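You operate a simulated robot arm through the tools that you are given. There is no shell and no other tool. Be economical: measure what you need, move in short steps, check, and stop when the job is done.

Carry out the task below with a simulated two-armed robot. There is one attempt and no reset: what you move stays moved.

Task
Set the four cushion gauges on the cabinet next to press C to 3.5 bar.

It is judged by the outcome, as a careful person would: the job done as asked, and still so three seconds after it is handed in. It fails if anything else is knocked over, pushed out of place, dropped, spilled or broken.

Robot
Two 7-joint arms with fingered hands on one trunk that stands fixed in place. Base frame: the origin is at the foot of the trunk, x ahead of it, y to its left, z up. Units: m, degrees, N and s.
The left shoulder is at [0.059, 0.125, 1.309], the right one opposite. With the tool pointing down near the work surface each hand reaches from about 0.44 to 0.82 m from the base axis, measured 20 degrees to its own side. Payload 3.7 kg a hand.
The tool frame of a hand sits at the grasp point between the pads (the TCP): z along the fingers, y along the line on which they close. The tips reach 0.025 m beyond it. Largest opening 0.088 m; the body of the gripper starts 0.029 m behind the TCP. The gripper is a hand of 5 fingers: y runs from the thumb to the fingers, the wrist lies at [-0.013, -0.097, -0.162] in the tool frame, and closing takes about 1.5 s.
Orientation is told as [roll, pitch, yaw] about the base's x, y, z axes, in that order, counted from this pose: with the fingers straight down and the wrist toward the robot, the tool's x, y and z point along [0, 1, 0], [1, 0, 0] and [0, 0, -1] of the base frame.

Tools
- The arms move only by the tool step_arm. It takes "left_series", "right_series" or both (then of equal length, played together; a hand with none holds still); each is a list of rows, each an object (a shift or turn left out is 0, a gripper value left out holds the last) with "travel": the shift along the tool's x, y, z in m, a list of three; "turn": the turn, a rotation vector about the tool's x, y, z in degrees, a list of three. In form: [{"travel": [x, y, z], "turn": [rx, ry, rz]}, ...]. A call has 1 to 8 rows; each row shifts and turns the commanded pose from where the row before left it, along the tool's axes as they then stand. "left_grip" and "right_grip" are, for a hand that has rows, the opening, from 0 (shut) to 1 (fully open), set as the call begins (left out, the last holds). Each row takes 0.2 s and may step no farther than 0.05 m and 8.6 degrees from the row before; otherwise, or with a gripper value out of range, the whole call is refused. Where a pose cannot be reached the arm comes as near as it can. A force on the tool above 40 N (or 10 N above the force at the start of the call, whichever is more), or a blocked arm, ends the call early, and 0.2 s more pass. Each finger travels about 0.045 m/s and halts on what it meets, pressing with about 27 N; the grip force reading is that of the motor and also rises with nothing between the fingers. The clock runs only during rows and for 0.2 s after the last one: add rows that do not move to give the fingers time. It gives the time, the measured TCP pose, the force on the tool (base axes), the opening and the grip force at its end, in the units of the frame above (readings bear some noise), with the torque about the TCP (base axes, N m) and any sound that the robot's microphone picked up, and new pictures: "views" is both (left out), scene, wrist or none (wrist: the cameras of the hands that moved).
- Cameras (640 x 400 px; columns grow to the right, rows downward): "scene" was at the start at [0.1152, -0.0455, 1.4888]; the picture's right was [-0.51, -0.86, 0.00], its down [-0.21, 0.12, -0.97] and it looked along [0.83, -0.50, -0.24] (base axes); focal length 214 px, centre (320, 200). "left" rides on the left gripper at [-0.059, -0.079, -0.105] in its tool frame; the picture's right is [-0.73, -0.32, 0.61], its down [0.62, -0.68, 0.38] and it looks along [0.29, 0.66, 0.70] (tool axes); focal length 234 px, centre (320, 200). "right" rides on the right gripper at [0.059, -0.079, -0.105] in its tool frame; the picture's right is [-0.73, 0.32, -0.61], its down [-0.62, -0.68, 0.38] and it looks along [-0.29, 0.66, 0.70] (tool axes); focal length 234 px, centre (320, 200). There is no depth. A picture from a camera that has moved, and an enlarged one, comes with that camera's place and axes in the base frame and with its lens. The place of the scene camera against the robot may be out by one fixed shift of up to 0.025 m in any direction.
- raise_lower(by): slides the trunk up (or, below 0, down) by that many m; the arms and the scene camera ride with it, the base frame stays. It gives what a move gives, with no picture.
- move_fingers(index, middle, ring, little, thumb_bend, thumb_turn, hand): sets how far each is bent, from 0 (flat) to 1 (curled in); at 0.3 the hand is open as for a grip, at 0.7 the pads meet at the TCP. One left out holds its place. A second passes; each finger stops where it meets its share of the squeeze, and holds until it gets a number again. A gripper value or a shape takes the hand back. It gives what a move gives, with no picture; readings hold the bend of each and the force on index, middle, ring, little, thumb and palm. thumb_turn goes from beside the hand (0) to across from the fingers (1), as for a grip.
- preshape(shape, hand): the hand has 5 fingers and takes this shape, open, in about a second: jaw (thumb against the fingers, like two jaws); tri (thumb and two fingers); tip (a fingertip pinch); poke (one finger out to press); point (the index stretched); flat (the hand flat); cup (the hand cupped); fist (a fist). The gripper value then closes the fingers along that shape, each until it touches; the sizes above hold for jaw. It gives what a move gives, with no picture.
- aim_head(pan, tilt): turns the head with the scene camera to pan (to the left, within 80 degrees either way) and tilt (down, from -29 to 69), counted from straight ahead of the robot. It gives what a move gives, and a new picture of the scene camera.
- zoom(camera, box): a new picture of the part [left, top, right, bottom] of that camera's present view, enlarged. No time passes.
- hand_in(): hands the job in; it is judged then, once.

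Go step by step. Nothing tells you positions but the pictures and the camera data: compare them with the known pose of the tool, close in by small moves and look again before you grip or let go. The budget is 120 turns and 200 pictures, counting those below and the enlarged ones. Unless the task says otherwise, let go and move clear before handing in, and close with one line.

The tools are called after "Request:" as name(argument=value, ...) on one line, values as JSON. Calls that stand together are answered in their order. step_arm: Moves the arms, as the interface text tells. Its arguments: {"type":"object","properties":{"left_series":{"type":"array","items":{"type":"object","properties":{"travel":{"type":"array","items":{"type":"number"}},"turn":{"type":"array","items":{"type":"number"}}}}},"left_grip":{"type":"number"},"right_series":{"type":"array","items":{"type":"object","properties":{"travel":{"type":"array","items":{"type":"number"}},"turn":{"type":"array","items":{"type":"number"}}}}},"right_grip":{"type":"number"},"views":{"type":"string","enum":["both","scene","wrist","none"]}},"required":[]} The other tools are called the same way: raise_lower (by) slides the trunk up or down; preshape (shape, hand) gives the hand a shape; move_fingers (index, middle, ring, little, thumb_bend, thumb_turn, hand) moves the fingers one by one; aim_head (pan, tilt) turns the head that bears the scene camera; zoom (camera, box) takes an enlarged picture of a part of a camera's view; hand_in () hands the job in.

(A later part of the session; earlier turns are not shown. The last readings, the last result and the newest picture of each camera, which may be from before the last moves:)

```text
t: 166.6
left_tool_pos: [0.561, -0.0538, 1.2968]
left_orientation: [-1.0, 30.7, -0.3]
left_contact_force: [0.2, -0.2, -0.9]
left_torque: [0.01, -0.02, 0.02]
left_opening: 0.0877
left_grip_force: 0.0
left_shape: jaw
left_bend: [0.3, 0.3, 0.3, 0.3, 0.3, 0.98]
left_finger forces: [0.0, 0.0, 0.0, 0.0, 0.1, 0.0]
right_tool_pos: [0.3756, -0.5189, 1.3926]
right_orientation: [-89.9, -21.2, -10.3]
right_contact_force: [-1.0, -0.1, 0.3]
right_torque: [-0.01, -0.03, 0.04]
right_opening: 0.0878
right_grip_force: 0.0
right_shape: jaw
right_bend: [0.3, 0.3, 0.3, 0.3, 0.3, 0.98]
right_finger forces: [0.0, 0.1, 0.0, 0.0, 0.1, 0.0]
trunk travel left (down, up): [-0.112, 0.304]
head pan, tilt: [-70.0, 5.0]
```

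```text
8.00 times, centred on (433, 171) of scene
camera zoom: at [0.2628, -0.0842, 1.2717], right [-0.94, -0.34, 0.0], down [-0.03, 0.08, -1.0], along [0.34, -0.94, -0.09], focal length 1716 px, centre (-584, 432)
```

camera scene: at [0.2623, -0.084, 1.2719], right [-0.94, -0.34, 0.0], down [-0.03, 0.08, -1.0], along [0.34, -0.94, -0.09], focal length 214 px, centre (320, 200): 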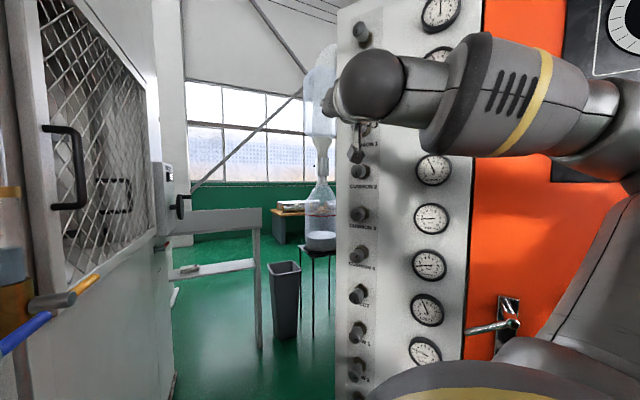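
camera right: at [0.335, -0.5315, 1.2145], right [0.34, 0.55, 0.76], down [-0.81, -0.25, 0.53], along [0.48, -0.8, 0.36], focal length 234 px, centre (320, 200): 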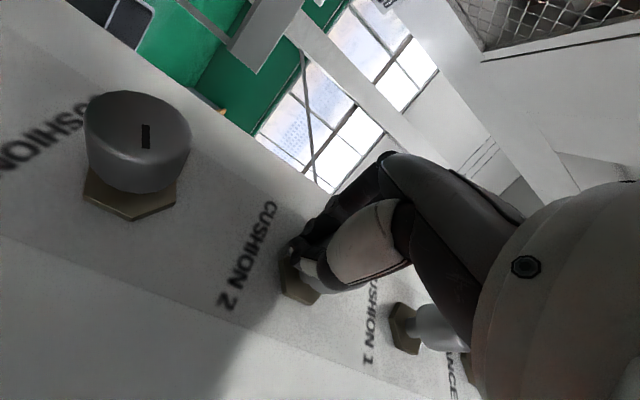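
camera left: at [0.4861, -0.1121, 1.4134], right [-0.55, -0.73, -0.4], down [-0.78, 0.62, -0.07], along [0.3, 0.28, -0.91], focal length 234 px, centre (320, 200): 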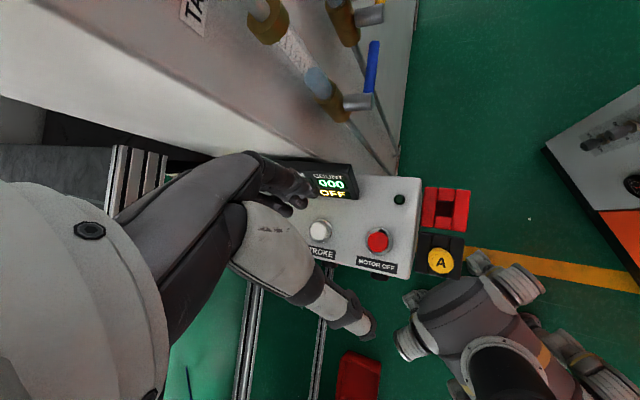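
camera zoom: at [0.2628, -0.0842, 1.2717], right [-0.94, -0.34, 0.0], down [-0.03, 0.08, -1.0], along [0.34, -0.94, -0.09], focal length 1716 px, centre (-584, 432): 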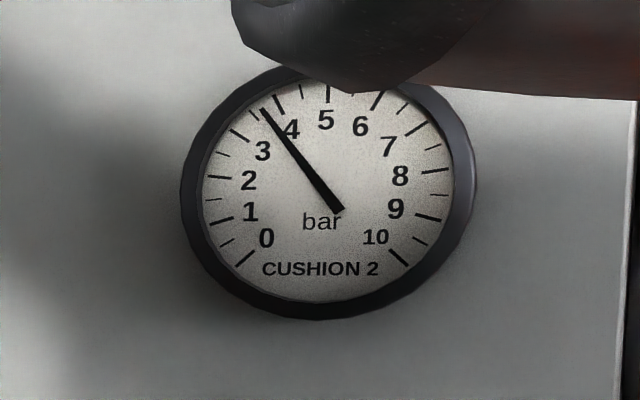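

Gauge 2 ≈3.62 (a few degrees are lost to finger compliance). One more −7°.

Request:
step_arm(right_series=[{"travel": [0.036, -0.0033, 0]}, {"travel": [0.036, -0.0033, 0]}, {"travel": [0.034, -0.0033, 0]}, {"travel": [0, -0.002, 0.04]}, {"travel": [0, 0, 0.043]}, {"travel": [0, 0, 0.043]}, {}], views="none")

Request:
step_arm(right_series=[{}, {}, {}, {}, {}, {}], right_grip=0, views="none")

Request:
step_arm(right_series=[{"turn": [0, 0, -3.5]}, {"turn": [0, 0, -3.5]}, {}, {}], views="none")

Request:
step_arm(right_series=[{}, {}, {}, {}, {}, {}], right_grip=1, views="none")

Request:
step_arm(right_series=[{"travel": [0, 0, -0.04]}, {"travel": [0, 0, -0.04]}, {"travel": [0, 0, -0.04]}, {"turn": [0, 0, 7]}, {"travel": [-0.036, 0.0033, 0]}, {"travel": [-0.036, 0.0033, 0]}, {"travel": [-0.036, 0.0033, 0]}, {}], views="none")

Request:
zoom(camera="scene", box=[393, 146, 473, 196])

```text
t: 168.2
left_tool_pos: [0.5604, -0.0543, 1.2958]
left_orientation: [-0.9, 30.7, -0.3]
left_contact_force: [0.7, 0.2, -1.0]
left_torque: [-0.02, -0.03, 0.02]
left_opening: 0.0877
left_grip_force: 0.1
left_shape: jaw
left_bend: [0.3, 0.3, 0.3, 0.3, 0.3, 0.98]
left_finger forces: [0.0, 0.0, 0.0, 0.0, 0.0, 0.0]
right_tool_pos: [0.377, -0.6548, 1.2909]
right_orientation: [-90.0, -21.2, -10.3]
right_contact_force: [0.2, -0.7, -0.1]
right_torque: [-0.01, -0.02, -0.02]
right_opening: 0.0875
right_grip_force: 0.0
right_shape: jaw
right_bend: [0.3, 0.3, 0.3, 0.3, 0.3, 0.98]
right_finger forces: [0.1, 0.0, 0.0, 0.1, 0.0, 0.1]
trunk travel left (down, up): [-0.112, 0.304]
head pan, tilt: [-70.0, 5.0]
```

```text
t: 169.6
left_tool_pos: [0.5609, -0.0554, 1.2964]
left_orientation: [-0.9, 30.6, -0.3]
left_contact_force: [0.8, 0.3, 0.4]
left_torque: [-0.01, -0.02, 0.0]
left_opening: 0.0877
left_grip_force: 0.0
left_shape: jaw
left_bend: [0.3, 0.3, 0.3, 0.3, 0.3, 0.98]
left_finger forces: [0.1, 0.0, 0.0, 0.0, 0.0, 0.0]
right_tool_pos: [0.3762, -0.6552, 1.2901]
right_orientation: [-89.8, -21.2, -10.5]
right_contact_force: [-3.5, -6.3, -3.2]
right_torque: [-0.06, 0.01, 0.24]
right_opening: 0.0204
right_grip_force: 26.9
right_shape: jaw
right_bend: [0.74, 0.64, 0.69, 0.69, 0.78, 1.0]
right_finger forces: [11.8, 7.2, 0.1, 0.1, 23.2, 0.1]
trunk travel left (down, up): [-0.112, 0.304]
head pan, tilt: [-70.0, 5.0]
```

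```text
t: 170.6
left_tool_pos: [0.56, -0.0558, 1.2963]
left_orientation: [-0.7, 30.7, -0.3]
left_contact_force: [-0.7, 0.0, -0.5]
left_torque: [0.04, -0.01, 0.02]
left_opening: 0.0878
left_grip_force: 0.0
left_shape: jaw
left_bend: [0.3, 0.3, 0.3, 0.3, 0.3, 0.98]
left_finger forces: [0.0, 0.1, 0.1, 0.1, 0.1, 0.1]
right_tool_pos: [0.3751, -0.6547, 1.2906]
right_orientation: [-89.8, -14.3, -10.4]
right_contact_force: [-7.8, -9.7, -5.9]
right_torque: [-0.05, 0.0, 0.18]
right_opening: 0.0203
right_grip_force: 27.3
right_shape: jaw
right_bend: [0.74, 0.65, 0.69, 0.69, 0.78, 1.0]
right_finger forces: [12.2, 5.3, 0.0, 0.1, 24.9, 0.1]
trunk travel left (down, up): [-0.112, 0.304]
head pan, tilt: [-70.0, 5.0]
```

```text
t: 172.0
left_tool_pos: [0.5613, -0.0542, 1.2983]
left_orientation: [-0.8, 30.7, -0.4]
left_contact_force: [-0.5, -0.2, 0.5]
left_torque: [0.01, 0.02, 0.02]
left_opening: 0.088
left_grip_force: 0.1
left_shape: jaw
left_bend: [0.3, 0.3, 0.3, 0.3, 0.3, 0.98]
left_finger forces: [0.0, 0.0, 0.0, 0.1, 0.1, 0.1]
right_tool_pos: [0.3768, -0.6531, 1.2909]
right_orientation: [-89.9, -14.2, -10.3]
right_contact_force: [0.3, 0.0, 0.1]
right_torque: [-0.02, -0.05, 0.0]
right_opening: 0.0879
right_grip_force: 0.0
right_shape: jaw
right_bend: [0.3, 0.3, 0.3, 0.3, 0.3, 0.98]
right_finger forces: [0.0, 0.1, 0.1, 0.0, 0.0, 0.0]
trunk travel left (down, up): [-0.112, 0.304]
head pan, tilt: [-70.0, 5.0]
```

```text
t: 173.8
left_tool_pos: [0.5606, -0.0542, 1.2962]
left_orientation: [-0.8, 30.6, -0.4]
left_contact_force: [-0.2, 0.1, -1.6]
left_torque: [-0.01, -0.01, -0.04]
left_opening: 0.0881
left_grip_force: 0.1
left_shape: jaw
left_bend: [0.3, 0.3, 0.3, 0.3, 0.3, 0.98]
left_finger forces: [0.0, 0.1, 0.0, 0.0, 0.0, 0.0]
right_tool_pos: [0.3715, -0.5289, 1.3905]
right_orientation: [-89.9, -21.3, -10.3]
right_contact_force: [0.3, -0.2, 0.3]
right_torque: [0.01, -0.01, -0.03]
right_opening: 0.0879
right_grip_force: 0.1
right_shape: jaw
right_bend: [0.3, 0.3, 0.3, 0.3, 0.3, 0.98]
right_finger forces: [0.1, 0.0, 0.0, 0.0, 0.0, 0.0]
right hand out of reach, approached as far as the arm can: row 7
trunk travel left (down, up): [-0.112, 0.304]
head pan, tilt: [-70.0, 5.0]
```

```text
8.00 times, centred on (433, 171) of scene
camera zoom: at [0.2627, -0.0842, 1.2718], right [-0.94, -0.34, 0.0], down [-0.03, 0.08, -1.0], along [0.34, -0.94, -0.09], focal length 1716 px, centre (-584, 432)
```

zoom: 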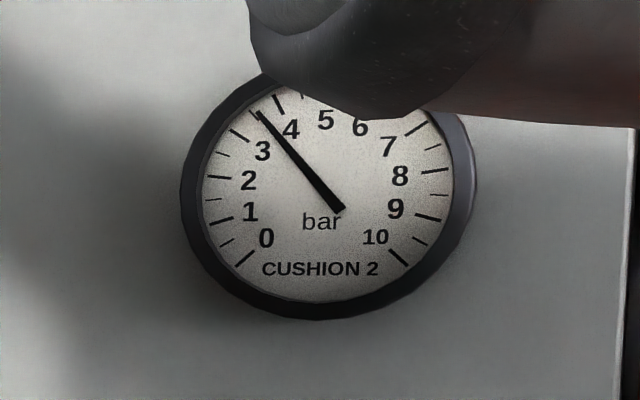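

Gauge 2 ≈3.55 — good. Next I'll lift the left hand higher and back so the trunk can go lower for Cushion 3.

Request:
step_arm(left_series=[{"travel": [0, -0.023, -0.0387]}, {"travel": [0, -0.023, -0.0387]}, {"travel": [0, -0.023, -0.0387]}, {"travel": [0, -0.023, -0.0387]}, {"travel": [0, -0.034, 0.02]}, {"travel": [0, -0.034, 0.02]}, {}], views="none")

Request:
raise_lower(by=-0.08)

```text
t: 175.4
left_tool_pos: [0.4861, -0.052, 1.2961]
left_orientation: [-1.2, 30.7, -0.6]
left_contact_force: [-1.0, 0.5, -0.2]
left_torque: [-0.01, -0.01, 0.01]
left_opening: 0.0877
left_grip_force: 0.1
left_shape: jaw
left_bend: [0.3, 0.3, 0.3, 0.3, 0.3, 0.98]
left_finger forces: [0.0, 0.1, 0.0, 0.1, 0.0, 0.0]
left hand out of reach, approached as far as the arm can: row 1, 2, 3, 4, 6
right_tool_pos: [0.3723, -0.5279, 1.3915]
right_orientation: [-89.9, -21.3, -10.2]
right_contact_force: [-0.6, 0.1, 0.5]
right_torque: [-0.01, 0.01, -0.03]
right_opening: 0.0878
right_grip_force: 0.2
right_shape: jaw
right_bend: [0.3, 0.3, 0.3, 0.3, 0.3, 0.98]
right_finger forces: [0.0, 0.1, 0.1, 0.0, 0.1, 0.1]
trunk travel left (down, up): [-0.112, 0.304]
head pan, tilt: [-70.0, 5.0]
```

```text
t: 176.5
left_tool_pos: [0.5792, -0.0516, 1.1392]
left_orientation: [-1.4, 44.9, -0.7]
left_contact_force: [-0.5, 0.4, 0.6]
left_torque: [0.04, -0.04, 0.04]
left_opening: 0.0879
left_grip_force: 0.1
left_shape: jaw
left_bend: [0.3, 0.3, 0.3, 0.3, 0.3, 0.98]
left_finger forces: [0.0, 0.0, 0.1, 0.1, 0.0, 0.0]
right_tool_pos: [0.4964, -0.5282, 1.2603]
right_orientation: [-92.4, -7.7, -9.8]
right_contact_force: [0.0, -0.2, -0.2]
right_torque: [-0.02, 0.04, 0.02]
right_opening: 0.0877
right_grip_force: 0.0
right_shape: jaw
right_bend: [0.3, 0.3, 0.3, 0.3, 0.3, 0.98]
right_finger forces: [0.1, 0.0, 0.0, 0.1, 0.1, 0.0]
trunk travel left (down, up): [-0.032, 0.384]
head pan, tilt: [-70.0, 5.0]
```

Both hands are free. Moving to Cushion 3's pre-grasp (≈0.38, −0.63, 1.179).

Request:
step_arm(right_series=[{"travel": [0, -0.036, 0], "turn": [0.3, 2.3, 0]}, {"travel": [0.0235, -0.0355, 0]}, {"travel": [0.0235, -0.0345, 0]}, {"travel": [0.0235, 0, 0]}, {"turn": [0, 0, -6]}, {"turn": [0, 0, -5]}, {}], views="both")

```text
t: 178.1
left_tool_pos: [0.5793, -0.0532, 1.1391]
left_orientation: [-1.4, 45.1, -0.7]
left_contact_force: [-0.4, 0.6, -0.6]
left_torque: [0.0, 0.03, -0.01]
left_opening: 0.0881
left_grip_force: 0.1
left_shape: jaw
left_bend: [0.3, 0.3, 0.3, 0.3, 0.3, 0.98]
left_finger forces: [0.0, 0.1, 0.1, 0.0, 0.0, 0.0]
right_tool_pos: [0.4623, -0.5209, 1.1551]
right_orientation: [-90.1, 3.3, -10.1]
right_contact_force: [0.6, -0.5, -0.5]
right_torque: [0.0, 0.01, -0.02]
right_opening: 0.0879
right_grip_force: 0.0
right_shape: jaw
right_bend: [0.3, 0.3, 0.3, 0.3, 0.3, 0.98]
right_finger forces: [0.0, 0.0, 0.1, 0.1, 0.0, 0.0]
right hand out of reach, approached as far as the arm can: row 1, 3, 4, 5, 6
trunk travel left (down, up): [-0.032, 0.384]
head pan, tilt: [-70.0, 5.0]
camera scene: at [0.3311, -0.0841, 1.1773], right [-0.94, -0.34, 0.0], down [-0.03, 0.08, -1.0], along [0.34, -0.94, -0.09], focal length 214 px, centre (320, 200)
camera right: at [0.3987, -0.4028, 1.1017], right [0.47, 0.54, 0.7], down [-0.7, -0.26, 0.66], along [0.54, -0.8, 0.25], focal length 234 px, centre (320, 200)
```

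scene: 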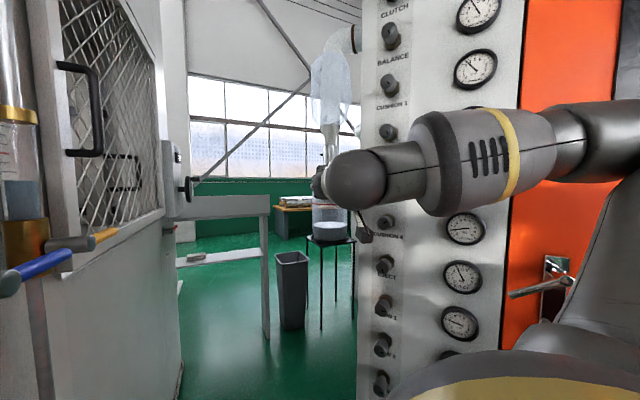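
right: 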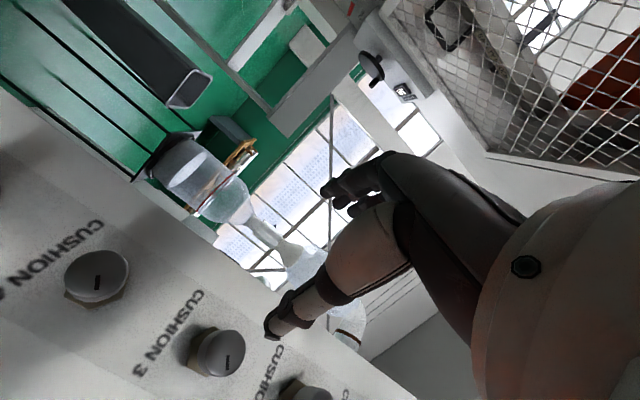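

Rolling up to ~15° and moving across again.

Request:
step_arm(right_series=[{"turn": [0, 0, 8.5]}, {"turn": [0, 0, 8.5]}, {"turn": [0, 0, 3]}, {"travel": [-0.01, -0.03, 0.01]}, {"travel": [-0.02, -0.03, 0.01]}, {"travel": [-0.005, -0.005, 0.02]}, {}], views="wrist")

```text
t: 179.7
left_tool_pos: [0.5794, -0.0535, 1.1385]
left_orientation: [-1.4, 45.1, -0.7]
left_contact_force: [0.6, 0.4, 0.0]
left_torque: [0.02, -0.01, 0.0]
left_opening: 0.0876
left_grip_force: 0.2
left_shape: jaw
left_bend: [0.3, 0.3, 0.3, 0.3, 0.3, 0.98]
left_finger forces: [0.0, 0.0, 0.0, 0.0, 0.0, 0.0]
right_tool_pos: [0.3969, -0.5668, 1.1881]
right_orientation: [-90.2, -16.5, -10.0]
right_contact_force: [0.5, -0.4, -0.3]
right_torque: [0.0, 0.01, -0.03]
right_opening: 0.0874
right_grip_force: 0.0
right_shape: jaw
right_bend: [0.3, 0.3, 0.3, 0.3, 0.3, 0.98]
right_finger forces: [0.0, 0.0, 0.0, 0.1, 0.1, 0.0]
right hand out of reach, approached as far as the arm can: row 1, 2, 4
trunk travel left (down, up): [-0.032, 0.384]
head pan, tilt: [-70.0, 5.0]
camera right: at [0.3567, -0.4529, 1.1094], right [0.21, 0.58, 0.79], down [-0.88, -0.23, 0.41], along [0.42, -0.78, 0.47], focal length 234 px, centre (320, 200)
```

right: 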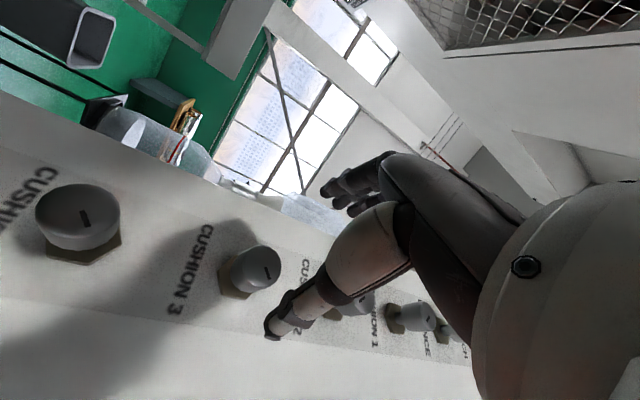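

Knob 3 is at (0.382, −0.631, 1.181). Moving in and testing the roll range open-handed upward.

Request:
step_arm(right_series=[{"travel": [0.0096, -0.002, 0.03]}, {"travel": [0, 0, 0.03]}, {"travel": [0, 0, 0.022]}, {}], views="none")

Request:
step_arm(right_series=[{"turn": [0, 0, 6]}, {"turn": [0, 0, 6]}, {}], views="none")

```text
t: 180.7
left_tool_pos: [0.5789, -0.0512, 1.1377]
left_orientation: [-1.4, 45.1, -0.6]
left_contact_force: [-0.4, 0.3, 0.2]
left_torque: [0.04, 0.0, 0.0]
left_opening: 0.088
left_grip_force: 0.0
left_shape: jaw
left_bend: [0.3, 0.3, 0.3, 0.3, 0.3, 0.98]
left_finger forces: [0.0, 0.1, 0.0, 0.0, 0.0, 0.1]
right_tool_pos: [0.384, -0.6491, 1.1765]
right_orientation: [-90.2, -16.6, -10.0]
right_contact_force: [-0.5, -0.5, 0.1]
right_torque: [0.0, 0.03, 0.01]
right_opening: 0.0877
right_grip_force: 0.1
right_shape: jaw
right_bend: [0.3, 0.3, 0.3, 0.3, 0.3, 0.98]
right_finger forces: [0.0, 0.0, 0.0, 0.0, 0.0, 0.0]
trunk travel left (down, up): [-0.032, 0.384]
head pan, tilt: [-70.0, 5.0]
```

```text
t: 181.5
left_tool_pos: [0.5798, -0.053, 1.1384]
left_orientation: [-1.4, 44.9, -0.7]
left_contact_force: [0.0, 0.4, -0.3]
left_torque: [0.06, 0.0, -0.03]
left_opening: 0.0882
left_grip_force: 0.2
left_shape: jaw
left_bend: [0.3, 0.3, 0.3, 0.3, 0.3, 0.98]
left_finger forces: [0.0, 0.0, 0.0, 0.1, 0.0, 0.1]
right_tool_pos: [0.3871, -0.643, 1.1898]
right_orientation: [-90.0, -28.6, -9.9]
right_contact_force: [-0.7, -1.2, -0.5]
right_torque: [0.01, 0.0, 0.0]
right_opening: 0.0877
right_grip_force: 0.1
right_shape: jaw
right_bend: [0.3, 0.3, 0.3, 0.3, 0.3, 0.98]
right_finger forces: [0.1, 0.1, 0.0, 0.0, 0.0, 0.1]
right hand out of reach, approached as far as the arm can: row 2
trunk travel left (down, up): [-0.032, 0.384]
head pan, tilt: [-70.0, 5.0]
```

Upper limit ~25°. Going to ~9°, re-centring, then gripping.

Request:
step_arm(right_series=[{"turn": [0, 0, -7]}, {"turn": [0, 0, -6.5]}, {"turn": [0, 0, -6.5]}, {"travel": [0.0125, -0.004, 0.005]}, {}], views="none")

```text
t: 182.7
left_tool_pos: [0.5786, -0.0519, 1.138]
left_orientation: [-1.4, 45.1, -0.7]
left_contact_force: [0.1, 0.0, -0.4]
left_torque: [0.01, -0.03, 0.02]
left_opening: 0.0877
left_grip_force: 0.0
left_shape: jaw
left_bend: [0.3, 0.3, 0.3, 0.3, 0.3, 0.98]
left_finger forces: [0.1, 0.0, 0.1, 0.0, 0.1, 0.0]
right_tool_pos: [0.4107, -0.6509, 1.1646]
right_orientation: [-90.0, -8.5, -10.0]
right_contact_force: [1.3, -0.2, -0.2]
right_torque: [0.01, -0.02, -0.01]
right_opening: 0.088
right_grip_force: 0.1
right_shape: jaw
right_bend: [0.3, 0.3, 0.3, 0.3, 0.3, 0.97]
right_finger forces: [0.1, 0.1, 0.1, 0.1, 0.4, 0.0]
right hand out of reach, approached as far as the arm can: row 3
trunk travel left (down, up): [-0.032, 0.384]
head pan, tilt: [-70.0, 5.0]
```

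The range is only ~13° here. I'll retract and raise the trunk, where the shoulder is farther back, and test there.

Request:
step_arm(right_series=[{"travel": [0, 0, -0.04]}, {"travel": [0, 0, -0.04]}, {"travel": [0, 0, -0.04]}, {}], views="none")

Request:
raise_lower(by=0.2)

Request:
step_arm(right_series=[{"travel": [0.04, 0, 0]}, {"travel": [0.04, 0, 0]}, {"travel": [0.04, 0, 0]}, {"travel": [0.04, 0, 0]}, {"travel": [0.03, 0, 0]}, {}], views="both")

```text
t: 183.7
left_tool_pos: [0.5793, -0.0519, 1.1375]
left_orientation: [-1.4, 45.0, -0.8]
left_contact_force: [-0.2, 0.5, -0.2]
left_torque: [-0.01, 0.0, -0.02]
left_opening: 0.0879
left_grip_force: 0.0
left_shape: jaw
left_bend: [0.3, 0.3, 0.3, 0.3, 0.3, 0.98]
left_finger forces: [0.1, 0.1, 0.1, 0.0, 0.0, 0.0]
right_tool_pos: [0.4334, -0.5362, 1.1716]
right_orientation: [-90.1, -8.3, -10.0]
right_contact_force: [-0.1, 0.3, 0.0]
right_torque: [0.01, 0.01, 0.0]
right_opening: 0.088
right_grip_force: 0.0
right_shape: jaw
right_bend: [0.3, 0.3, 0.3, 0.3, 0.3, 0.97]
right_finger forces: [0.1, 0.1, 0.0, 0.0, 0.1, 0.0]
right hand out of reach, approached as far as the arm can: row 3
trunk travel left (down, up): [-0.032, 0.384]
head pan, tilt: [-70.0, 5.0]
```

```text
t: 185.9
left_tool_pos: [0.5805, -0.0516, 1.3373]
left_orientation: [-1.8, 45.0, -1.1]
left_contact_force: [0.9, -0.2, 0.0]
left_torque: [0.01, 0.05, 0.01]
left_opening: 0.0877
left_grip_force: 0.1
left_shape: jaw
left_bend: [0.3, 0.3, 0.3, 0.3, 0.3, 0.98]
left_finger forces: [0.1, 0.0, 0.0, 0.1, 0.1, 0.0]
right_tool_pos: [0.4356, -0.5377, 1.3695]
right_orientation: [-90.2, -8.3, -10.0]
right_contact_force: [-0.1, 0.3, -0.2]
right_torque: [-0.02, -0.03, -0.01]
right_opening: 0.0879
right_grip_force: 0.2
right_shape: jaw
right_bend: [0.3, 0.3, 0.3, 0.3, 0.3, 0.97]
right_finger forces: [0.1, 0.1, 0.1, 0.0, 0.0, 0.0]
trunk travel left (down, up): [-0.232, 0.184]
head pan, tilt: [-70.0, 5.0]
```

```text
t: 187.3
left_tool_pos: [0.5788, -0.0519, 1.3388]
left_orientation: [-1.5, 44.9, -0.8]
left_contact_force: [-1.1, -0.2, -0.2]
left_torque: [-0.03, 0.01, 0.01]
left_opening: 0.0875
left_grip_force: 0.1
left_shape: jaw
left_bend: [0.3, 0.3, 0.3, 0.3, 0.3, 0.98]
left_finger forces: [0.1, 0.1, 0.0, 0.0, 0.0, 0.1]
right_tool_pos: [0.4592, -0.5452, 1.183]
right_orientation: [-90.2, -8.6, -10.0]
right_contact_force: [-0.5, 0.4, -0.1]
right_torque: [0.01, -0.02, 0.02]
right_opening: 0.088
right_grip_force: 0.0
right_shape: jaw
right_bend: [0.3, 0.3, 0.3, 0.3, 0.3, 0.97]
right_finger forces: [0.1, 0.0, 0.1, 0.0, 0.0, 0.0]
trunk travel left (down, up): [-0.232, 0.184]
head pan, tilt: [-70.0, 5.0]
camera scene: at [0.1333, -0.0839, 1.407], right [-0.94, -0.34, 0.0], down [-0.03, 0.08, -1.0], along [0.34, -0.94, -0.09], focal length 214 px, centre (320, 200)
camera right: at [0.4102, -0.4293, 1.1137], right [0.31, 0.56, 0.76], down [-0.82, -0.24, 0.52], along [0.48, -0.79, 0.39], focal length 234 px, centre (320, 200)
```

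scene: 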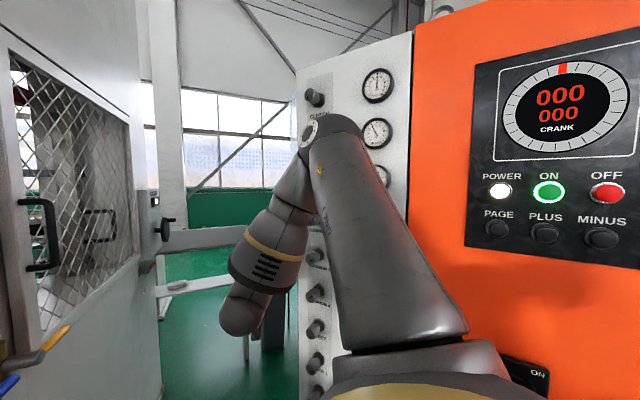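
right: 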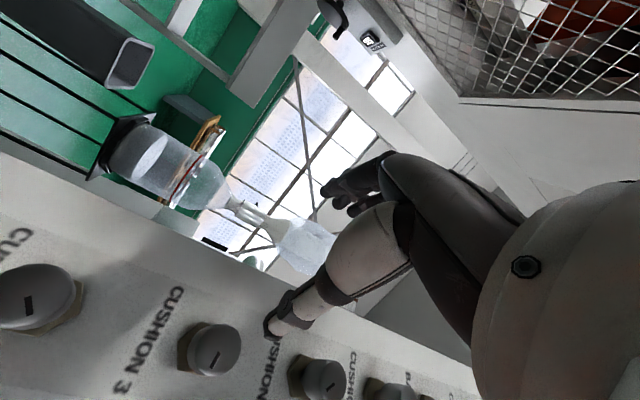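

Reachable here. Moving across and in on knob 3.

Request:
step_arm(right_series=[{"travel": [0.002, -0.028, 0]}, {"travel": [-0.006, -0.028, 0]}, {"travel": [0, 0, 0.04]}, {"travel": [0, 0, 0.04]}, {"travel": [0, 0, 0.032]}, {}], views="wrist")

```text
t: 188.7
left_tool_pos: [0.5797, -0.0516, 1.3365]
left_orientation: [-1.5, 45.0, -0.8]
left_contact_force: [1.1, 0.5, -0.9]
left_torque: [0.04, -0.01, 0.0]
left_opening: 0.0877
left_grip_force: 0.1
left_shape: jaw
left_bend: [0.3, 0.3, 0.3, 0.3, 0.3, 0.98]
left_finger forces: [0.0, 0.1, 0.0, 0.1, 0.1, 0.1]
right_tool_pos: [0.3974, -0.5824, 1.179]
right_orientation: [-90.1, -8.5, -10.7]
right_contact_force: [1.2, -0.8, 0.3]
right_torque: [-0.04, 0.01, 0.0]
right_opening: 0.088
right_grip_force: 0.1
right_shape: jaw
right_bend: [0.3, 0.3, 0.3, 0.3, 0.3, 0.97]
right_finger forces: [0.0, 0.0, 0.0, 0.0, 0.0, 0.0]
right hand out of reach, approached as far as the arm can: row 4, 5
trunk travel left (down, up): [-0.232, 0.184]
head pan, tilt: [-70.0, 5.0]
camera right: at [0.3475, -0.4664, 1.1098], right [0.32, 0.56, 0.76], down [-0.82, -0.23, 0.52], along [0.47, -0.8, 0.39], focal length 234 px, centre (320, 200)
```

right: 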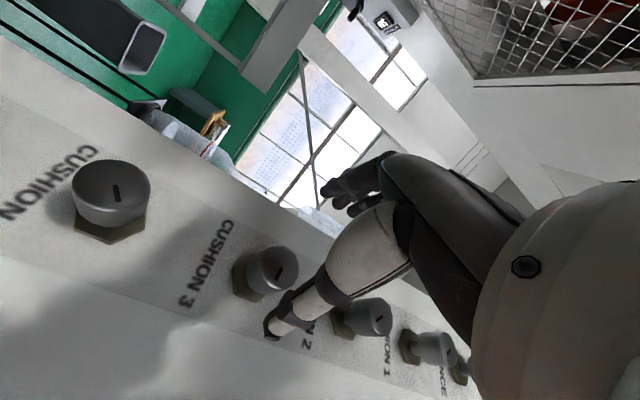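

At 8° the reach stops short; rolling down to about −9° and continuing.

Request:
step_arm(right_series=[{"turn": [0, 0, -8.5]}, {"turn": [0, 0, -8.5]}, {"travel": [0, 0, 0.03]}, {"travel": [0, 0, 0.03]}, {}], views="none")

Request:
step_arm(right_series=[{"turn": [0, 0, -6]}, {}], views="none")

Request:
step_arm(right_series=[{"turn": [0, 0, -6]}, {}], views="none")

```text
t: 189.9
left_tool_pos: [0.5792, -0.0516, 1.3381]
left_orientation: [-1.6, 45.1, -0.6]
left_contact_force: [-0.2, -0.2, -0.2]
left_torque: [0.02, 0.02, 0.01]
left_opening: 0.0878
left_grip_force: 0.0
left_shape: jaw
left_bend: [0.3, 0.3, 0.3, 0.3, 0.3, 0.98]
left_finger forces: [0.1, 0.0, 0.0, 0.0, 0.0, 0.0]
right_tool_pos: [0.3935, -0.615, 1.1811]
right_orientation: [-90.0, 8.6, -10.0]
right_contact_force: [0.6, -0.2, -0.3]
right_torque: [-0.01, -0.02, 0.0]
right_opening: 0.0879
right_grip_force: 0.0
right_shape: jaw
right_bend: [0.3, 0.3, 0.3, 0.3, 0.3, 0.97]
right_finger forces: [0.0, 0.0, 0.0, 0.0, 0.0, 0.1]
right hand out of reach, approached as far as the arm can: row 4
trunk travel left (down, up): [-0.232, 0.184]
head pan, tilt: [-70.0, 5.0]
```

```text
t: 190.5
left_tool_pos: [0.5779, -0.0521, 1.3372]
left_orientation: [-1.4, 45.0, -0.7]
left_contact_force: [-0.3, 0.3, -0.2]
left_torque: [0.02, 0.01, 0.02]
left_opening: 0.088
left_grip_force: 0.0
left_shape: jaw
left_bend: [0.3, 0.3, 0.3, 0.3, 0.3, 0.98]
left_finger forces: [0.0, 0.0, 0.0, 0.0, 0.0, 0.0]
right_tool_pos: [0.3939, -0.6137, 1.18]
right_orientation: [-90.1, 14.7, -10.1]
right_contact_force: [0.5, 0.1, -0.1]
right_torque: [-0.02, 0.0, 0.0]
right_opening: 0.0879
right_grip_force: 0.1
right_shape: jaw
right_bend: [0.3, 0.3, 0.3, 0.3, 0.3, 0.97]
right_finger forces: [0.0, 0.0, 0.1, 0.0, 0.0, 0.0]
trunk travel left (down, up): [-0.232, 0.184]
head pan, tilt: [-70.0, 5.0]
```

```text
t: 191.1
left_tool_pos: [0.5793, -0.0528, 1.3371]
left_orientation: [-1.5, 45.0, -0.6]
left_contact_force: [0.3, -0.5, 1.1]
left_torque: [-0.01, 0.02, 0.01]
left_opening: 0.0877
left_grip_force: 0.0
left_shape: jaw
left_bend: [0.3, 0.3, 0.3, 0.3, 0.3, 0.98]
left_finger forces: [0.0, 0.1, 0.1, 0.0, 0.0, 0.0]
right_tool_pos: [0.394, -0.6133, 1.1807]
right_orientation: [-90.1, 20.6, -10.1]
right_contact_force: [-0.3, -0.7, 0.3]
right_torque: [-0.01, -0.02, -0.02]
right_opening: 0.0878
right_grip_force: 0.1
right_shape: jaw
right_bend: [0.3, 0.3, 0.3, 0.3, 0.3, 0.97]
right_finger forces: [0.0, 0.0, 0.0, 0.1, 0.0, 0.1]
trunk travel left (down, up): [-0.232, 0.184]
head pan, tilt: [-70.0, 5.0]
```

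θ=−20° works. Going to full depth and testing the lower bound.

Request:
step_arm(right_series=[{"travel": [0, -0.003, 0.018]}, {"travel": [0, 0, 0.016]}, {}], views="none")

Request:
step_arm(right_series=[{"turn": [0, 0, -6]}, {}], views="none")

Request:
step_arm(right_series=[{"turn": [0, 0, -6]}, {}], views="wrist")

```text
t: 191.9
left_tool_pos: [0.5787, -0.0524, 1.3375]
left_orientation: [-1.4, 45.0, -0.8]
left_contact_force: [0.1, -0.7, 0.1]
left_torque: [-0.01, -0.01, -0.01]
left_opening: 0.0878
left_grip_force: 0.1
left_shape: jaw
left_bend: [0.3, 0.3, 0.3, 0.3, 0.3, 0.98]
left_finger forces: [0.0, 0.0, 0.0, 0.0, 0.1, 0.0]
right_tool_pos: [0.3826, -0.6455, 1.1813]
right_orientation: [-90.3, 20.5, -10.0]
right_contact_force: [-0.4, 0.6, -0.3]
right_torque: [0.03, 0.04, 0.0]
right_opening: 0.088
right_grip_force: 0.0
right_shape: jaw
right_bend: [0.3, 0.3, 0.3, 0.3, 0.3, 0.97]
right_finger forces: [0.1, 0.0, 0.0, 0.0, 0.0, 0.0]
trunk travel left (down, up): [-0.232, 0.184]
head pan, tilt: [-70.0, 5.0]
```

```text
t: 192.5
left_tool_pos: [0.5793, -0.0518, 1.336]
left_orientation: [-1.5, 45.0, -0.7]
left_contact_force: [-0.1, -0.2, -0.2]
left_torque: [-0.04, -0.02, 0.0]
left_opening: 0.0878
left_grip_force: 0.1
left_shape: jaw
left_bend: [0.3, 0.3, 0.3, 0.3, 0.3, 0.98]
left_finger forces: [0.0, 0.1, 0.1, 0.0, 0.0, 0.0]
right_tool_pos: [0.3834, -0.6469, 1.1824]
right_orientation: [-90.1, 26.7, -10.1]
right_contact_force: [-0.3, 0.1, 0.0]
right_torque: [0.01, -0.03, -0.05]
right_opening: 0.0879
right_grip_force: 0.1
right_shape: jaw
right_bend: [0.3, 0.3, 0.3, 0.3, 0.3, 0.97]
right_finger forces: [0.1, 0.1, 0.0, 0.0, 0.1, 0.0]
trunk travel left (down, up): [-0.232, 0.184]
head pan, tilt: [-70.0, 5.0]
```

```text
t: 193.1
left_tool_pos: [0.5799, -0.0527, 1.3375]
left_orientation: [-1.5, 45.1, -0.6]
left_contact_force: [0.1, 0.2, -0.7]
left_torque: [0.01, 0.03, -0.02]
left_opening: 0.0877
left_grip_force: 0.0
left_shape: jaw
left_bend: [0.3, 0.3, 0.3, 0.3, 0.3, 0.98]
left_finger forces: [0.1, 0.0, 0.0, 0.0, 0.0, 0.0]
right_tool_pos: [0.383, -0.6469, 1.1825]
right_orientation: [-90.1, 32.6, -10.1]
right_contact_force: [-0.2, -0.2, 0.7]
right_torque: [-0.02, -0.01, 0.02]
right_opening: 0.0881
right_grip_force: 0.1
right_shape: jaw
right_bend: [0.3, 0.3, 0.3, 0.3, 0.3, 0.97]
right_finger forces: [0.0, 0.0, 0.0, 0.0, 0.0, 0.1]
trunk travel left (down, up): [-0.232, 0.184]
head pan, tilt: [-70.0, 5.0]
camera right: at [0.3039, -0.5258, 1.1759], right [0.76, 0.48, 0.44], down [-0.3, -0.33, 0.89], along [0.58, -0.81, -0.11], focal length 234 px, centre (320, 200)
```

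right: 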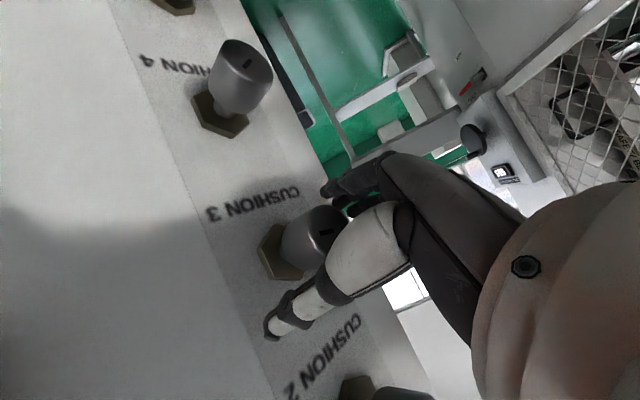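

Plenty of room downward here. Continuing to ~−45° before gripping.

Request:
step_arm(right_series=[{"turn": [0, 0, -6]}, {"turn": [0, 0, -6]}, {}], views="none")

Request:
step_arm(right_series=[{}, {}, {}, {}, {}, {}], right_grip=0, views="both")

```text
t: 193.9
left_tool_pos: [0.5787, -0.0527, 1.3371]
left_orientation: [-1.5, 45.0, -0.6]
left_contact_force: [0.1, -1.4, -0.4]
left_torque: [-0.01, 0.0, 0.01]
left_opening: 0.0878
left_grip_force: 0.0
left_shape: jaw
left_bend: [0.3, 0.3, 0.3, 0.3, 0.3, 0.98]
left_finger forces: [0.0, 0.1, 0.0, 0.0, 0.1, 0.0]
right_tool_pos: [0.3828, -0.6461, 1.1833]
right_orientation: [-90.1, 44.5, -10.1]
right_contact_force: [-0.3, 1.1, 0.0]
right_torque: [0.01, -0.02, -0.03]
right_opening: 0.0876
right_grip_force: 0.0
right_shape: jaw
right_bend: [0.3, 0.3, 0.3, 0.3, 0.3, 0.97]
right_finger forces: [0.0, 0.0, 0.0, 0.0, 0.0, 0.0]
trunk travel left (down, up): [-0.232, 0.184]
head pan, tilt: [-70.0, 5.0]
```

```text
t: 195.3
left_tool_pos: [0.5798, -0.0536, 1.3375]
left_orientation: [-1.4, 44.8, -0.7]
left_contact_force: [0.3, -0.1, 0.4]
left_torque: [0.01, 0.01, 0.0]
left_opening: 0.0879
left_grip_force: 0.0
left_shape: jaw
left_bend: [0.3, 0.3, 0.3, 0.3, 0.3, 0.98]
left_finger forces: [0.0, 0.1, 0.0, 0.1, 0.1, 0.0]
right_tool_pos: [0.3824, -0.6477, 1.1834]
right_orientation: [-90.3, 44.4, -10.4]
right_contact_force: [-3.0, -8.2, 5.1]
right_torque: [-0.03, 0.01, 0.0]
right_opening: 0.0194
right_grip_force: 27.1
right_shape: jaw
right_bend: [0.73, 0.69, 0.7, 0.7, 0.75, 1.0]
right_finger forces: [12.3, 5.8, 0.1, 0.1, 23.2, 0.0]
trunk travel left (down, up): [-0.232, 0.184]
head pan, tilt: [-70.0, 5.0]
camera scene: at [0.1331, -0.0851, 1.407], right [-0.94, -0.34, 0.0], down [-0.03, 0.08, -1.0], along [0.34, -0.94, -0.09], focal length 214 px, centre (320, 200)
camera right: at [0.3035, -0.5278, 1.1965], right [0.83, 0.47, 0.29], down [-0.12, -0.36, 0.92], along [0.54, -0.8, -0.25], focal length 234 px, centre (320, 200)
```

scene: 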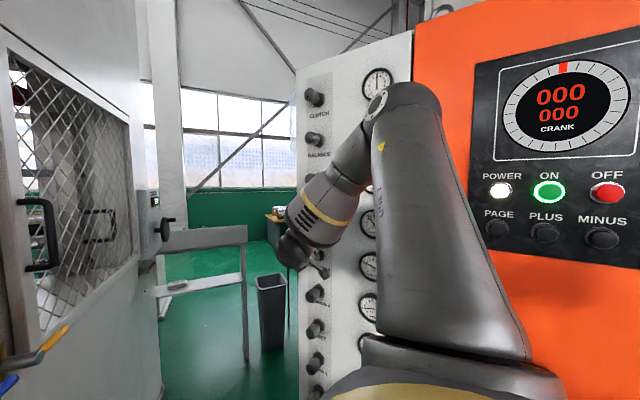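
right: 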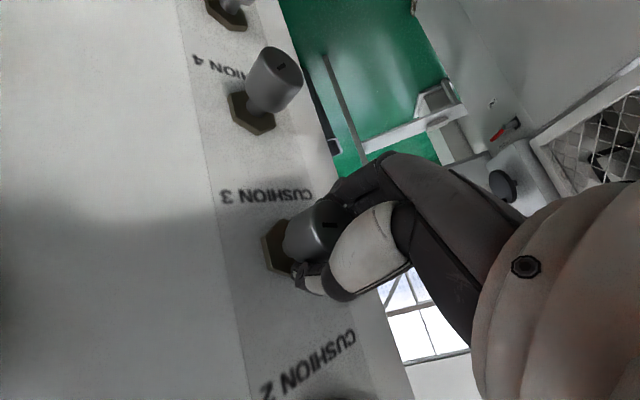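

Gripped, and the head camera now sees gauge 3 past the arm. Turning clockwise 34°.

Request:
step_arm(right_series=[{"turn": [0, 0, 7]}, {"turn": [0, 0, 7]}, {"turn": [0, 0, 7]}, {"turn": [0, 0, 7]}, {"turn": [0, 0, 6]}, {}], views="scene")

Request:
zoom(camera="scene", box=[330, 240, 410, 290])

```text
t: 196.5
left_tool_pos: [0.5781, -0.053, 1.338]
left_orientation: [-1.5, 44.8, -0.7]
left_contact_force: [0.8, 0.6, -0.2]
left_torque: [-0.02, 0.04, 0.04]
left_opening: 0.0878
left_grip_force: 0.0
left_shape: jaw
left_bend: [0.3, 0.3, 0.3, 0.3, 0.3, 0.98]
left_finger forces: [0.1, 0.0, 0.0, 0.1, 0.0, 0.0]
right_tool_pos: [0.3843, -0.6495, 1.1827]
right_orientation: [-90.7, 13.8, -11.8]
right_contact_force: [-17.5, -22.3, 2.8]
right_torque: [0.04, 0.06, -0.17]
right_opening: 0.0173
right_grip_force: 26.2
right_shape: jaw
right_bend: [0.73, 0.7, 0.7, 0.7, 0.73, 1.0]
right_finger forces: [14.2, 6.1, 0.0, 0.1, 27.9, 0.0]
right hand out of reach, approached as far as the arm can: row 5
trunk travel left (down, up): [-0.232, 0.184]
head pan, tilt: [-70.0, 5.0]
stopped in row 5 (right hand): the force on the tool passed its limit at 41 N (the readings are from after the stop); the commanded pose is now the measured one
camera scene: at [0.1323, -0.0855, 1.4068], right [-0.94, -0.34, 0.0], down [-0.03, 0.08, -1.0], along [0.34, -0.94, -0.09], focal length 214 px, centre (320, 200)
```

scene: 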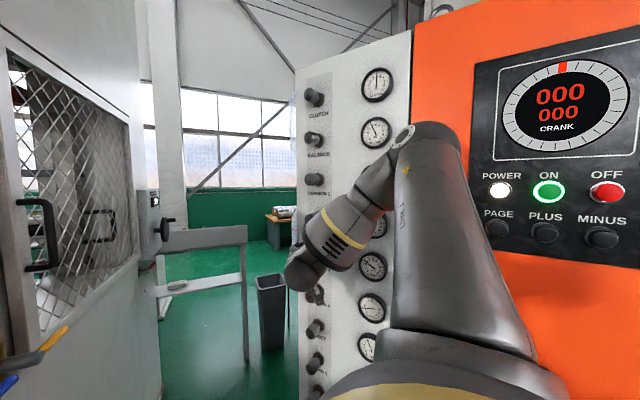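

```text
8.00 times, centred on (370, 265) of scene
camera zoom: at [0.1323, -0.0855, 1.4068], right [-0.94, -0.34, 0.0], down [-0.03, 0.08, -1.0], along [0.34, -0.94, -0.09], focal length 1716 px, centre (-80, -320)
```

zoom: 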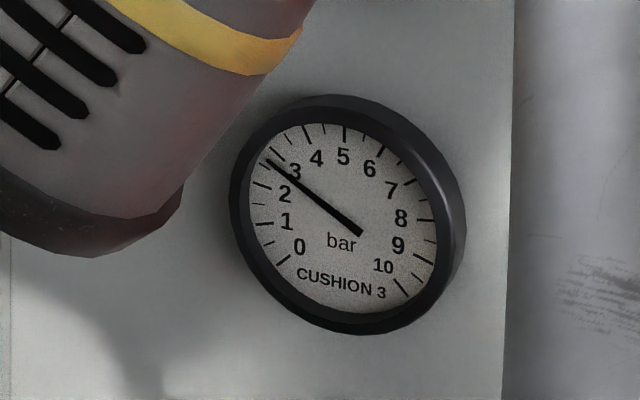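

Gauge 3 now reads ≈2.75 — visible live. Re-gripping: open, roll back 26°, close, turn 18°.

Request:
step_arm(right_series=[{}, {}, {}, {}, {}, {"turn": [0, 0, -8]}, {"turn": [0, 0, -8]}, {"turn": [0, 0, -8]}], right_grip=1, views="none")

Request:
step_arm(right_series=[{"travel": [0, 0, -0.002]}, {}], views="none")

Request:
step_arm(right_series=[{}, {}, {}, {}, {}, {}], right_grip=0, views="none")

Request:
step_arm(right_series=[{"turn": [0, 0, 6]}, {"turn": [0, 0, 6]}, {"turn": [0, 0, 6]}, {}], views="none")

Request:
zoom(camera="scene", box=[330, 240, 410, 290])

```text
t: 198.3
left_tool_pos: [0.5798, -0.0516, 1.3373]
left_orientation: [-1.5, 45.0, -0.7]
left_contact_force: [-0.4, -1.3, 0.0]
left_torque: [0.01, 0.0, 0.01]
left_opening: 0.0882
left_grip_force: 0.2
left_shape: jaw
left_bend: [0.3, 0.3, 0.3, 0.3, 0.3, 0.98]
left_finger forces: [0.0, 0.1, 0.0, 0.1, 0.0, 0.0]
right_tool_pos: [0.3884, -0.6448, 1.1815]
right_orientation: [-90.7, 38.0, -11.2]
right_contact_force: [0.3, 0.4, 0.2]
right_torque: [0.03, 0.03, 0.01]
right_opening: 0.0877
right_grip_force: 0.2
right_shape: jaw
right_bend: [0.3, 0.3, 0.3, 0.3, 0.3, 0.98]
right_finger forces: [0.0, 0.0, 0.0, 0.1, 0.0, 0.1]
trunk travel left (down, up): [-0.232, 0.184]
head pan, tilt: [-70.0, 5.0]
```

```text
t: 198.9
left_tool_pos: [0.5795, -0.0519, 1.3369]
left_orientation: [-1.5, 45.1, -0.7]
left_contact_force: [0.3, 0.9, 0.5]
left_torque: [-0.04, 0.01, -0.01]
left_opening: 0.0877
left_grip_force: 0.1
left_shape: jaw
left_bend: [0.3, 0.3, 0.3, 0.3, 0.3, 0.98]
left_finger forces: [0.0, 0.0, 0.1, 0.0, 0.1, 0.0]
right_tool_pos: [0.389, -0.6406, 1.1812]
right_orientation: [-90.6, 37.9, -11.2]
right_contact_force: [-0.6, 0.0, 0.4]
right_torque: [0.04, -0.01, 0.0]
right_opening: 0.0877
right_grip_force: 0.1
right_shape: jaw
right_bend: [0.3, 0.3, 0.3, 0.3, 0.3, 0.98]
right_finger forces: [0.1, 0.0, 0.1, 0.0, 0.0, 0.0]
trunk travel left (down, up): [-0.232, 0.184]
head pan, tilt: [-70.0, 5.0]
```

```text
t: 200.3
left_tool_pos: [0.5801, -0.0523, 1.3365]
left_orientation: [-1.5, 45.2, -0.8]
left_contact_force: [-0.3, 1.2, 0.6]
left_torque: [-0.01, -0.02, 0.01]
left_opening: 0.0878
left_grip_force: 0.1
left_shape: jaw
left_bend: [0.3, 0.3, 0.3, 0.3, 0.3, 0.98]
left_finger forces: [0.1, 0.0, 0.0, 0.1, 0.0, 0.0]
right_tool_pos: [0.3883, -0.6414, 1.1825]
right_orientation: [-90.7, 37.8, -11.3]
right_contact_force: [-0.6, -1.6, 3.6]
right_torque: [0.01, 0.03, 0.04]
right_opening: 0.0191
right_grip_force: 27.1
right_shape: jaw
right_bend: [0.72, 0.7, 0.7, 0.7, 0.72, 1.0]
right_finger forces: [13.8, 6.6, 0.0, 0.0, 22.9, 0.0]
trunk travel left (down, up): [-0.232, 0.184]
head pan, tilt: [-70.0, 5.0]
```

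```text
t: 201.3
left_tool_pos: [0.5803, -0.0518, 1.3381]
left_orientation: [-1.5, 45.0, -0.8]
left_contact_force: [0.7, -0.4, 0.0]
left_torque: [-0.01, -0.02, 0.0]
left_opening: 0.088
left_grip_force: 0.2
left_shape: jaw
left_bend: [0.3, 0.3, 0.3, 0.3, 0.3, 0.98]
left_finger forces: [0.0, 0.0, 0.0, 0.0, 0.0, 0.0]
right_tool_pos: [0.3866, -0.6405, 1.1828]
right_orientation: [-90.5, 19.7, -11.0]
right_contact_force: [-0.4, -6.6, 6.6]
right_torque: [0.0, 0.03, 0.13]
right_opening: 0.018
right_grip_force: 26.9
right_shape: jaw
right_bend: [0.72, 0.7, 0.7, 0.7, 0.72, 1.0]
right_finger forces: [13.3, 11.7, 0.0, 0.0, 23.7, 0.1]
trunk travel left (down, up): [-0.232, 0.184]
head pan, tilt: [-70.0, 5.0]
```

```text
8.00 times, centred on (370, 265) of scene
camera zoom: at [0.1335, -0.0843, 1.4069], right [-0.94, -0.34, 0.0], down [-0.03, 0.08, -1.0], along [0.34, -0.94, -0.09], focal length 1716 px, centre (-80, -320)
```

zoom: 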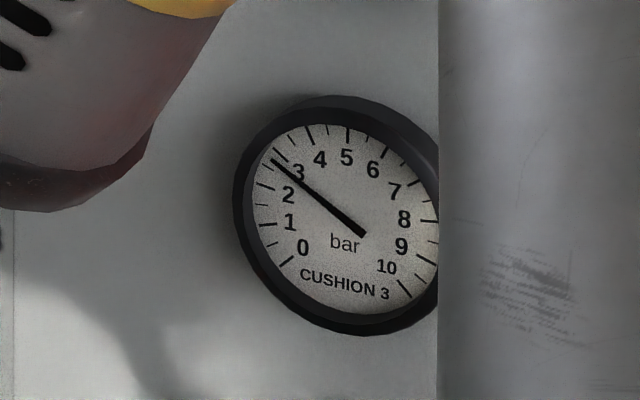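

That stroke slipped (2.8). I'll open, roll back, shift +11 mm along x and 7 mm deeper, and re-grip.

Request:
step_arm(right_series=[{}, {}, {}, {}, {}, {"turn": [0, 0, -8]}, {"turn": [0, 0, -8], "travel": [0.005, 0, 0.003]}, {"turn": [0, 0, -4], "travel": [0.006, -0.002, 0.004]}], right_grip=1, views="none")

Request:
step_arm(right_series=[{}, {}, {}, {}, {}, {}], right_grip=0, views="none")

Request:
step_arm(right_series=[{"turn": [0, 0, 6]}, {"turn": [0, 0, 6]}, {}], views="none")

Request:
zoom(camera="scene", box=[330, 240, 410, 290])

```text
t: 203.1
left_tool_pos: [0.5783, -0.0524, 1.3379]
left_orientation: [-1.5, 45.0, -0.9]
left_contact_force: [0.6, 0.3, 0.5]
left_torque: [0.02, 0.04, 0.03]
left_opening: 0.0881
left_grip_force: 0.1
left_shape: jaw
left_bend: [0.3, 0.3, 0.3, 0.3, 0.3, 0.98]
left_finger forces: [0.0, 0.1, 0.0, 0.1, 0.1, 0.0]
right_tool_pos: [0.3803, -0.6464, 1.1749]
right_orientation: [-90.5, 40.0, -11.2]
right_contact_force: [-0.2, -0.8, -0.7]
right_torque: [0.01, 0.01, 0.03]
right_opening: 0.0874
right_grip_force: 0.1
right_shape: jaw
right_bend: [0.3, 0.3, 0.3, 0.3, 0.3, 0.98]
right_finger forces: [0.1, 0.0, 0.0, 0.1, 0.1, 0.0]
trunk travel left (down, up): [-0.232, 0.184]
head pan, tilt: [-70.0, 5.0]
```

```text
t: 204.5
left_tool_pos: [0.5784, -0.0535, 1.338]
left_orientation: [-1.5, 44.9, -0.7]
left_contact_force: [0.7, -0.3, -0.1]
left_torque: [0.0, 0.01, 0.01]
left_opening: 0.0875
left_grip_force: 0.1
left_shape: jaw
left_bend: [0.3, 0.3, 0.3, 0.3, 0.3, 0.98]
left_finger forces: [0.0, 0.0, 0.1, 0.1, 0.0, 0.0]
right_tool_pos: [0.379, -0.6488, 1.1744]
right_orientation: [-90.8, 39.7, -11.5]
right_contact_force: [-5.2, -8.7, 2.6]
right_torque: [0.0, -0.03, -0.03]
right_opening: 0.0216
right_grip_force: 27.1
right_shape: jaw
right_bend: [0.72, 0.68, 0.7, 0.7, 0.73, 1.0]
right_finger forces: [13.1, 5.9, 0.0, 0.0, 24.0, 0.0]
trunk travel left (down, up): [-0.232, 0.184]
head pan, tilt: [-70.0, 5.0]
```

```text
t: 205.3
left_tool_pos: [0.5783, -0.0543, 1.3381]
left_orientation: [-1.4, 44.9, -0.7]
left_contact_force: [0.4, -0.6, 0.7]
left_torque: [0.03, 0.01, 0.01]
left_opening: 0.0878
left_grip_force: 0.0
left_shape: jaw
left_bend: [0.3, 0.3, 0.3, 0.3, 0.3, 0.98]
left_finger forces: [0.0, 0.1, 0.0, 0.1, 0.1, 0.0]
right_tool_pos: [0.3786, -0.6485, 1.175]
right_orientation: [-90.5, 27.7, -11.2]
right_contact_force: [-5.8, -13.9, 4.3]
right_torque: [0.02, 0.04, 0.0]
right_opening: 0.0212
right_grip_force: 27.2
right_shape: jaw
right_bend: [0.72, 0.68, 0.7, 0.7, 0.73, 1.0]
right_finger forces: [13.8, 7.2, 0.3, 0.1, 25.7, 0.1]
trunk travel left (down, up): [-0.232, 0.184]
head pan, tilt: [-70.0, 5.0]
```

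```text
8.00 times, centred on (370, 265) of scene
camera zoom: at [0.1326, -0.0858, 1.4069], right [-0.94, -0.34, 0.0], down [-0.03, 0.08, -1.0], along [0.34, -0.94, -0.09], focal length 1716 px, centre (-80, -320)
```

zoom: 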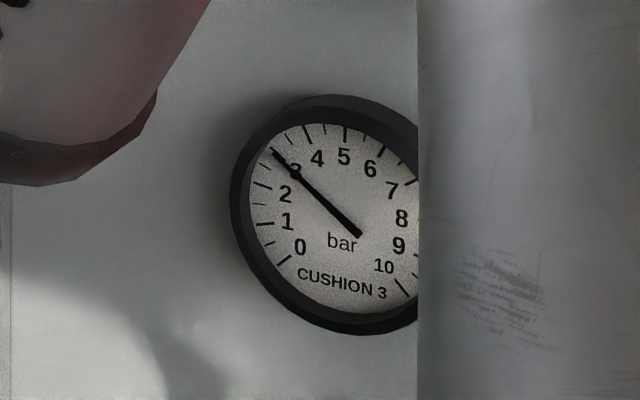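

Working now: ≈3.05. Turning another 11°.

Request:
step_arm(right_series=[{"turn": [0, 0, 5.5]}, {"turn": [0, 0, 5.5]}, {}], views="none")

Request:
zoom(camera="scene", box=[330, 240, 410, 290])

```text
t: 206.1
left_tool_pos: [0.5773, -0.054, 1.3382]
left_orientation: [-1.4, 44.9, -0.7]
left_contact_force: [0.1, -0.4, 0.3]
left_torque: [-0.01, 0.01, -0.01]
left_opening: 0.0876
left_grip_force: 0.1
left_shape: jaw
left_bend: [0.3, 0.3, 0.3, 0.3, 0.3, 0.98]
left_finger forces: [0.0, 0.0, 0.1, 0.0, 0.0, 0.0]
right_tool_pos: [0.3809, -0.6483, 1.1738]
right_orientation: [-90.6, 16.7, -11.1]
right_contact_force: [-4.6, -16.0, 9.2]
right_torque: [-0.03, 0.06, 0.02]
right_opening: 0.0202
right_grip_force: 26.9
right_shape: jaw
right_bend: [0.72, 0.68, 0.7, 0.7, 0.73, 1.0]
right_finger forces: [13.0, 7.9, 3.5, 0.0, 25.9, 0.0]
trunk travel left (down, up): [-0.232, 0.184]
head pan, tilt: [-70.0, 5.0]
```

```text
8.00 times, centred on (370, 265) of scene
camera zoom: at [0.1325, -0.0859, 1.4069], right [-0.94, -0.34, 0.0], down [-0.03, 0.08, -1.0], along [0.34, -0.94, -0.09], focal length 1716 px, centre (-80, -320)
```

zoom: 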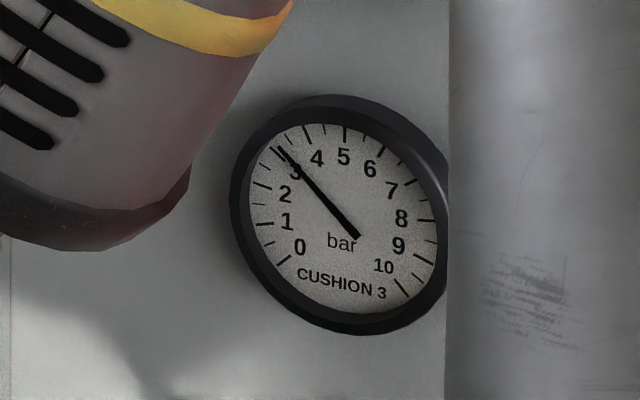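

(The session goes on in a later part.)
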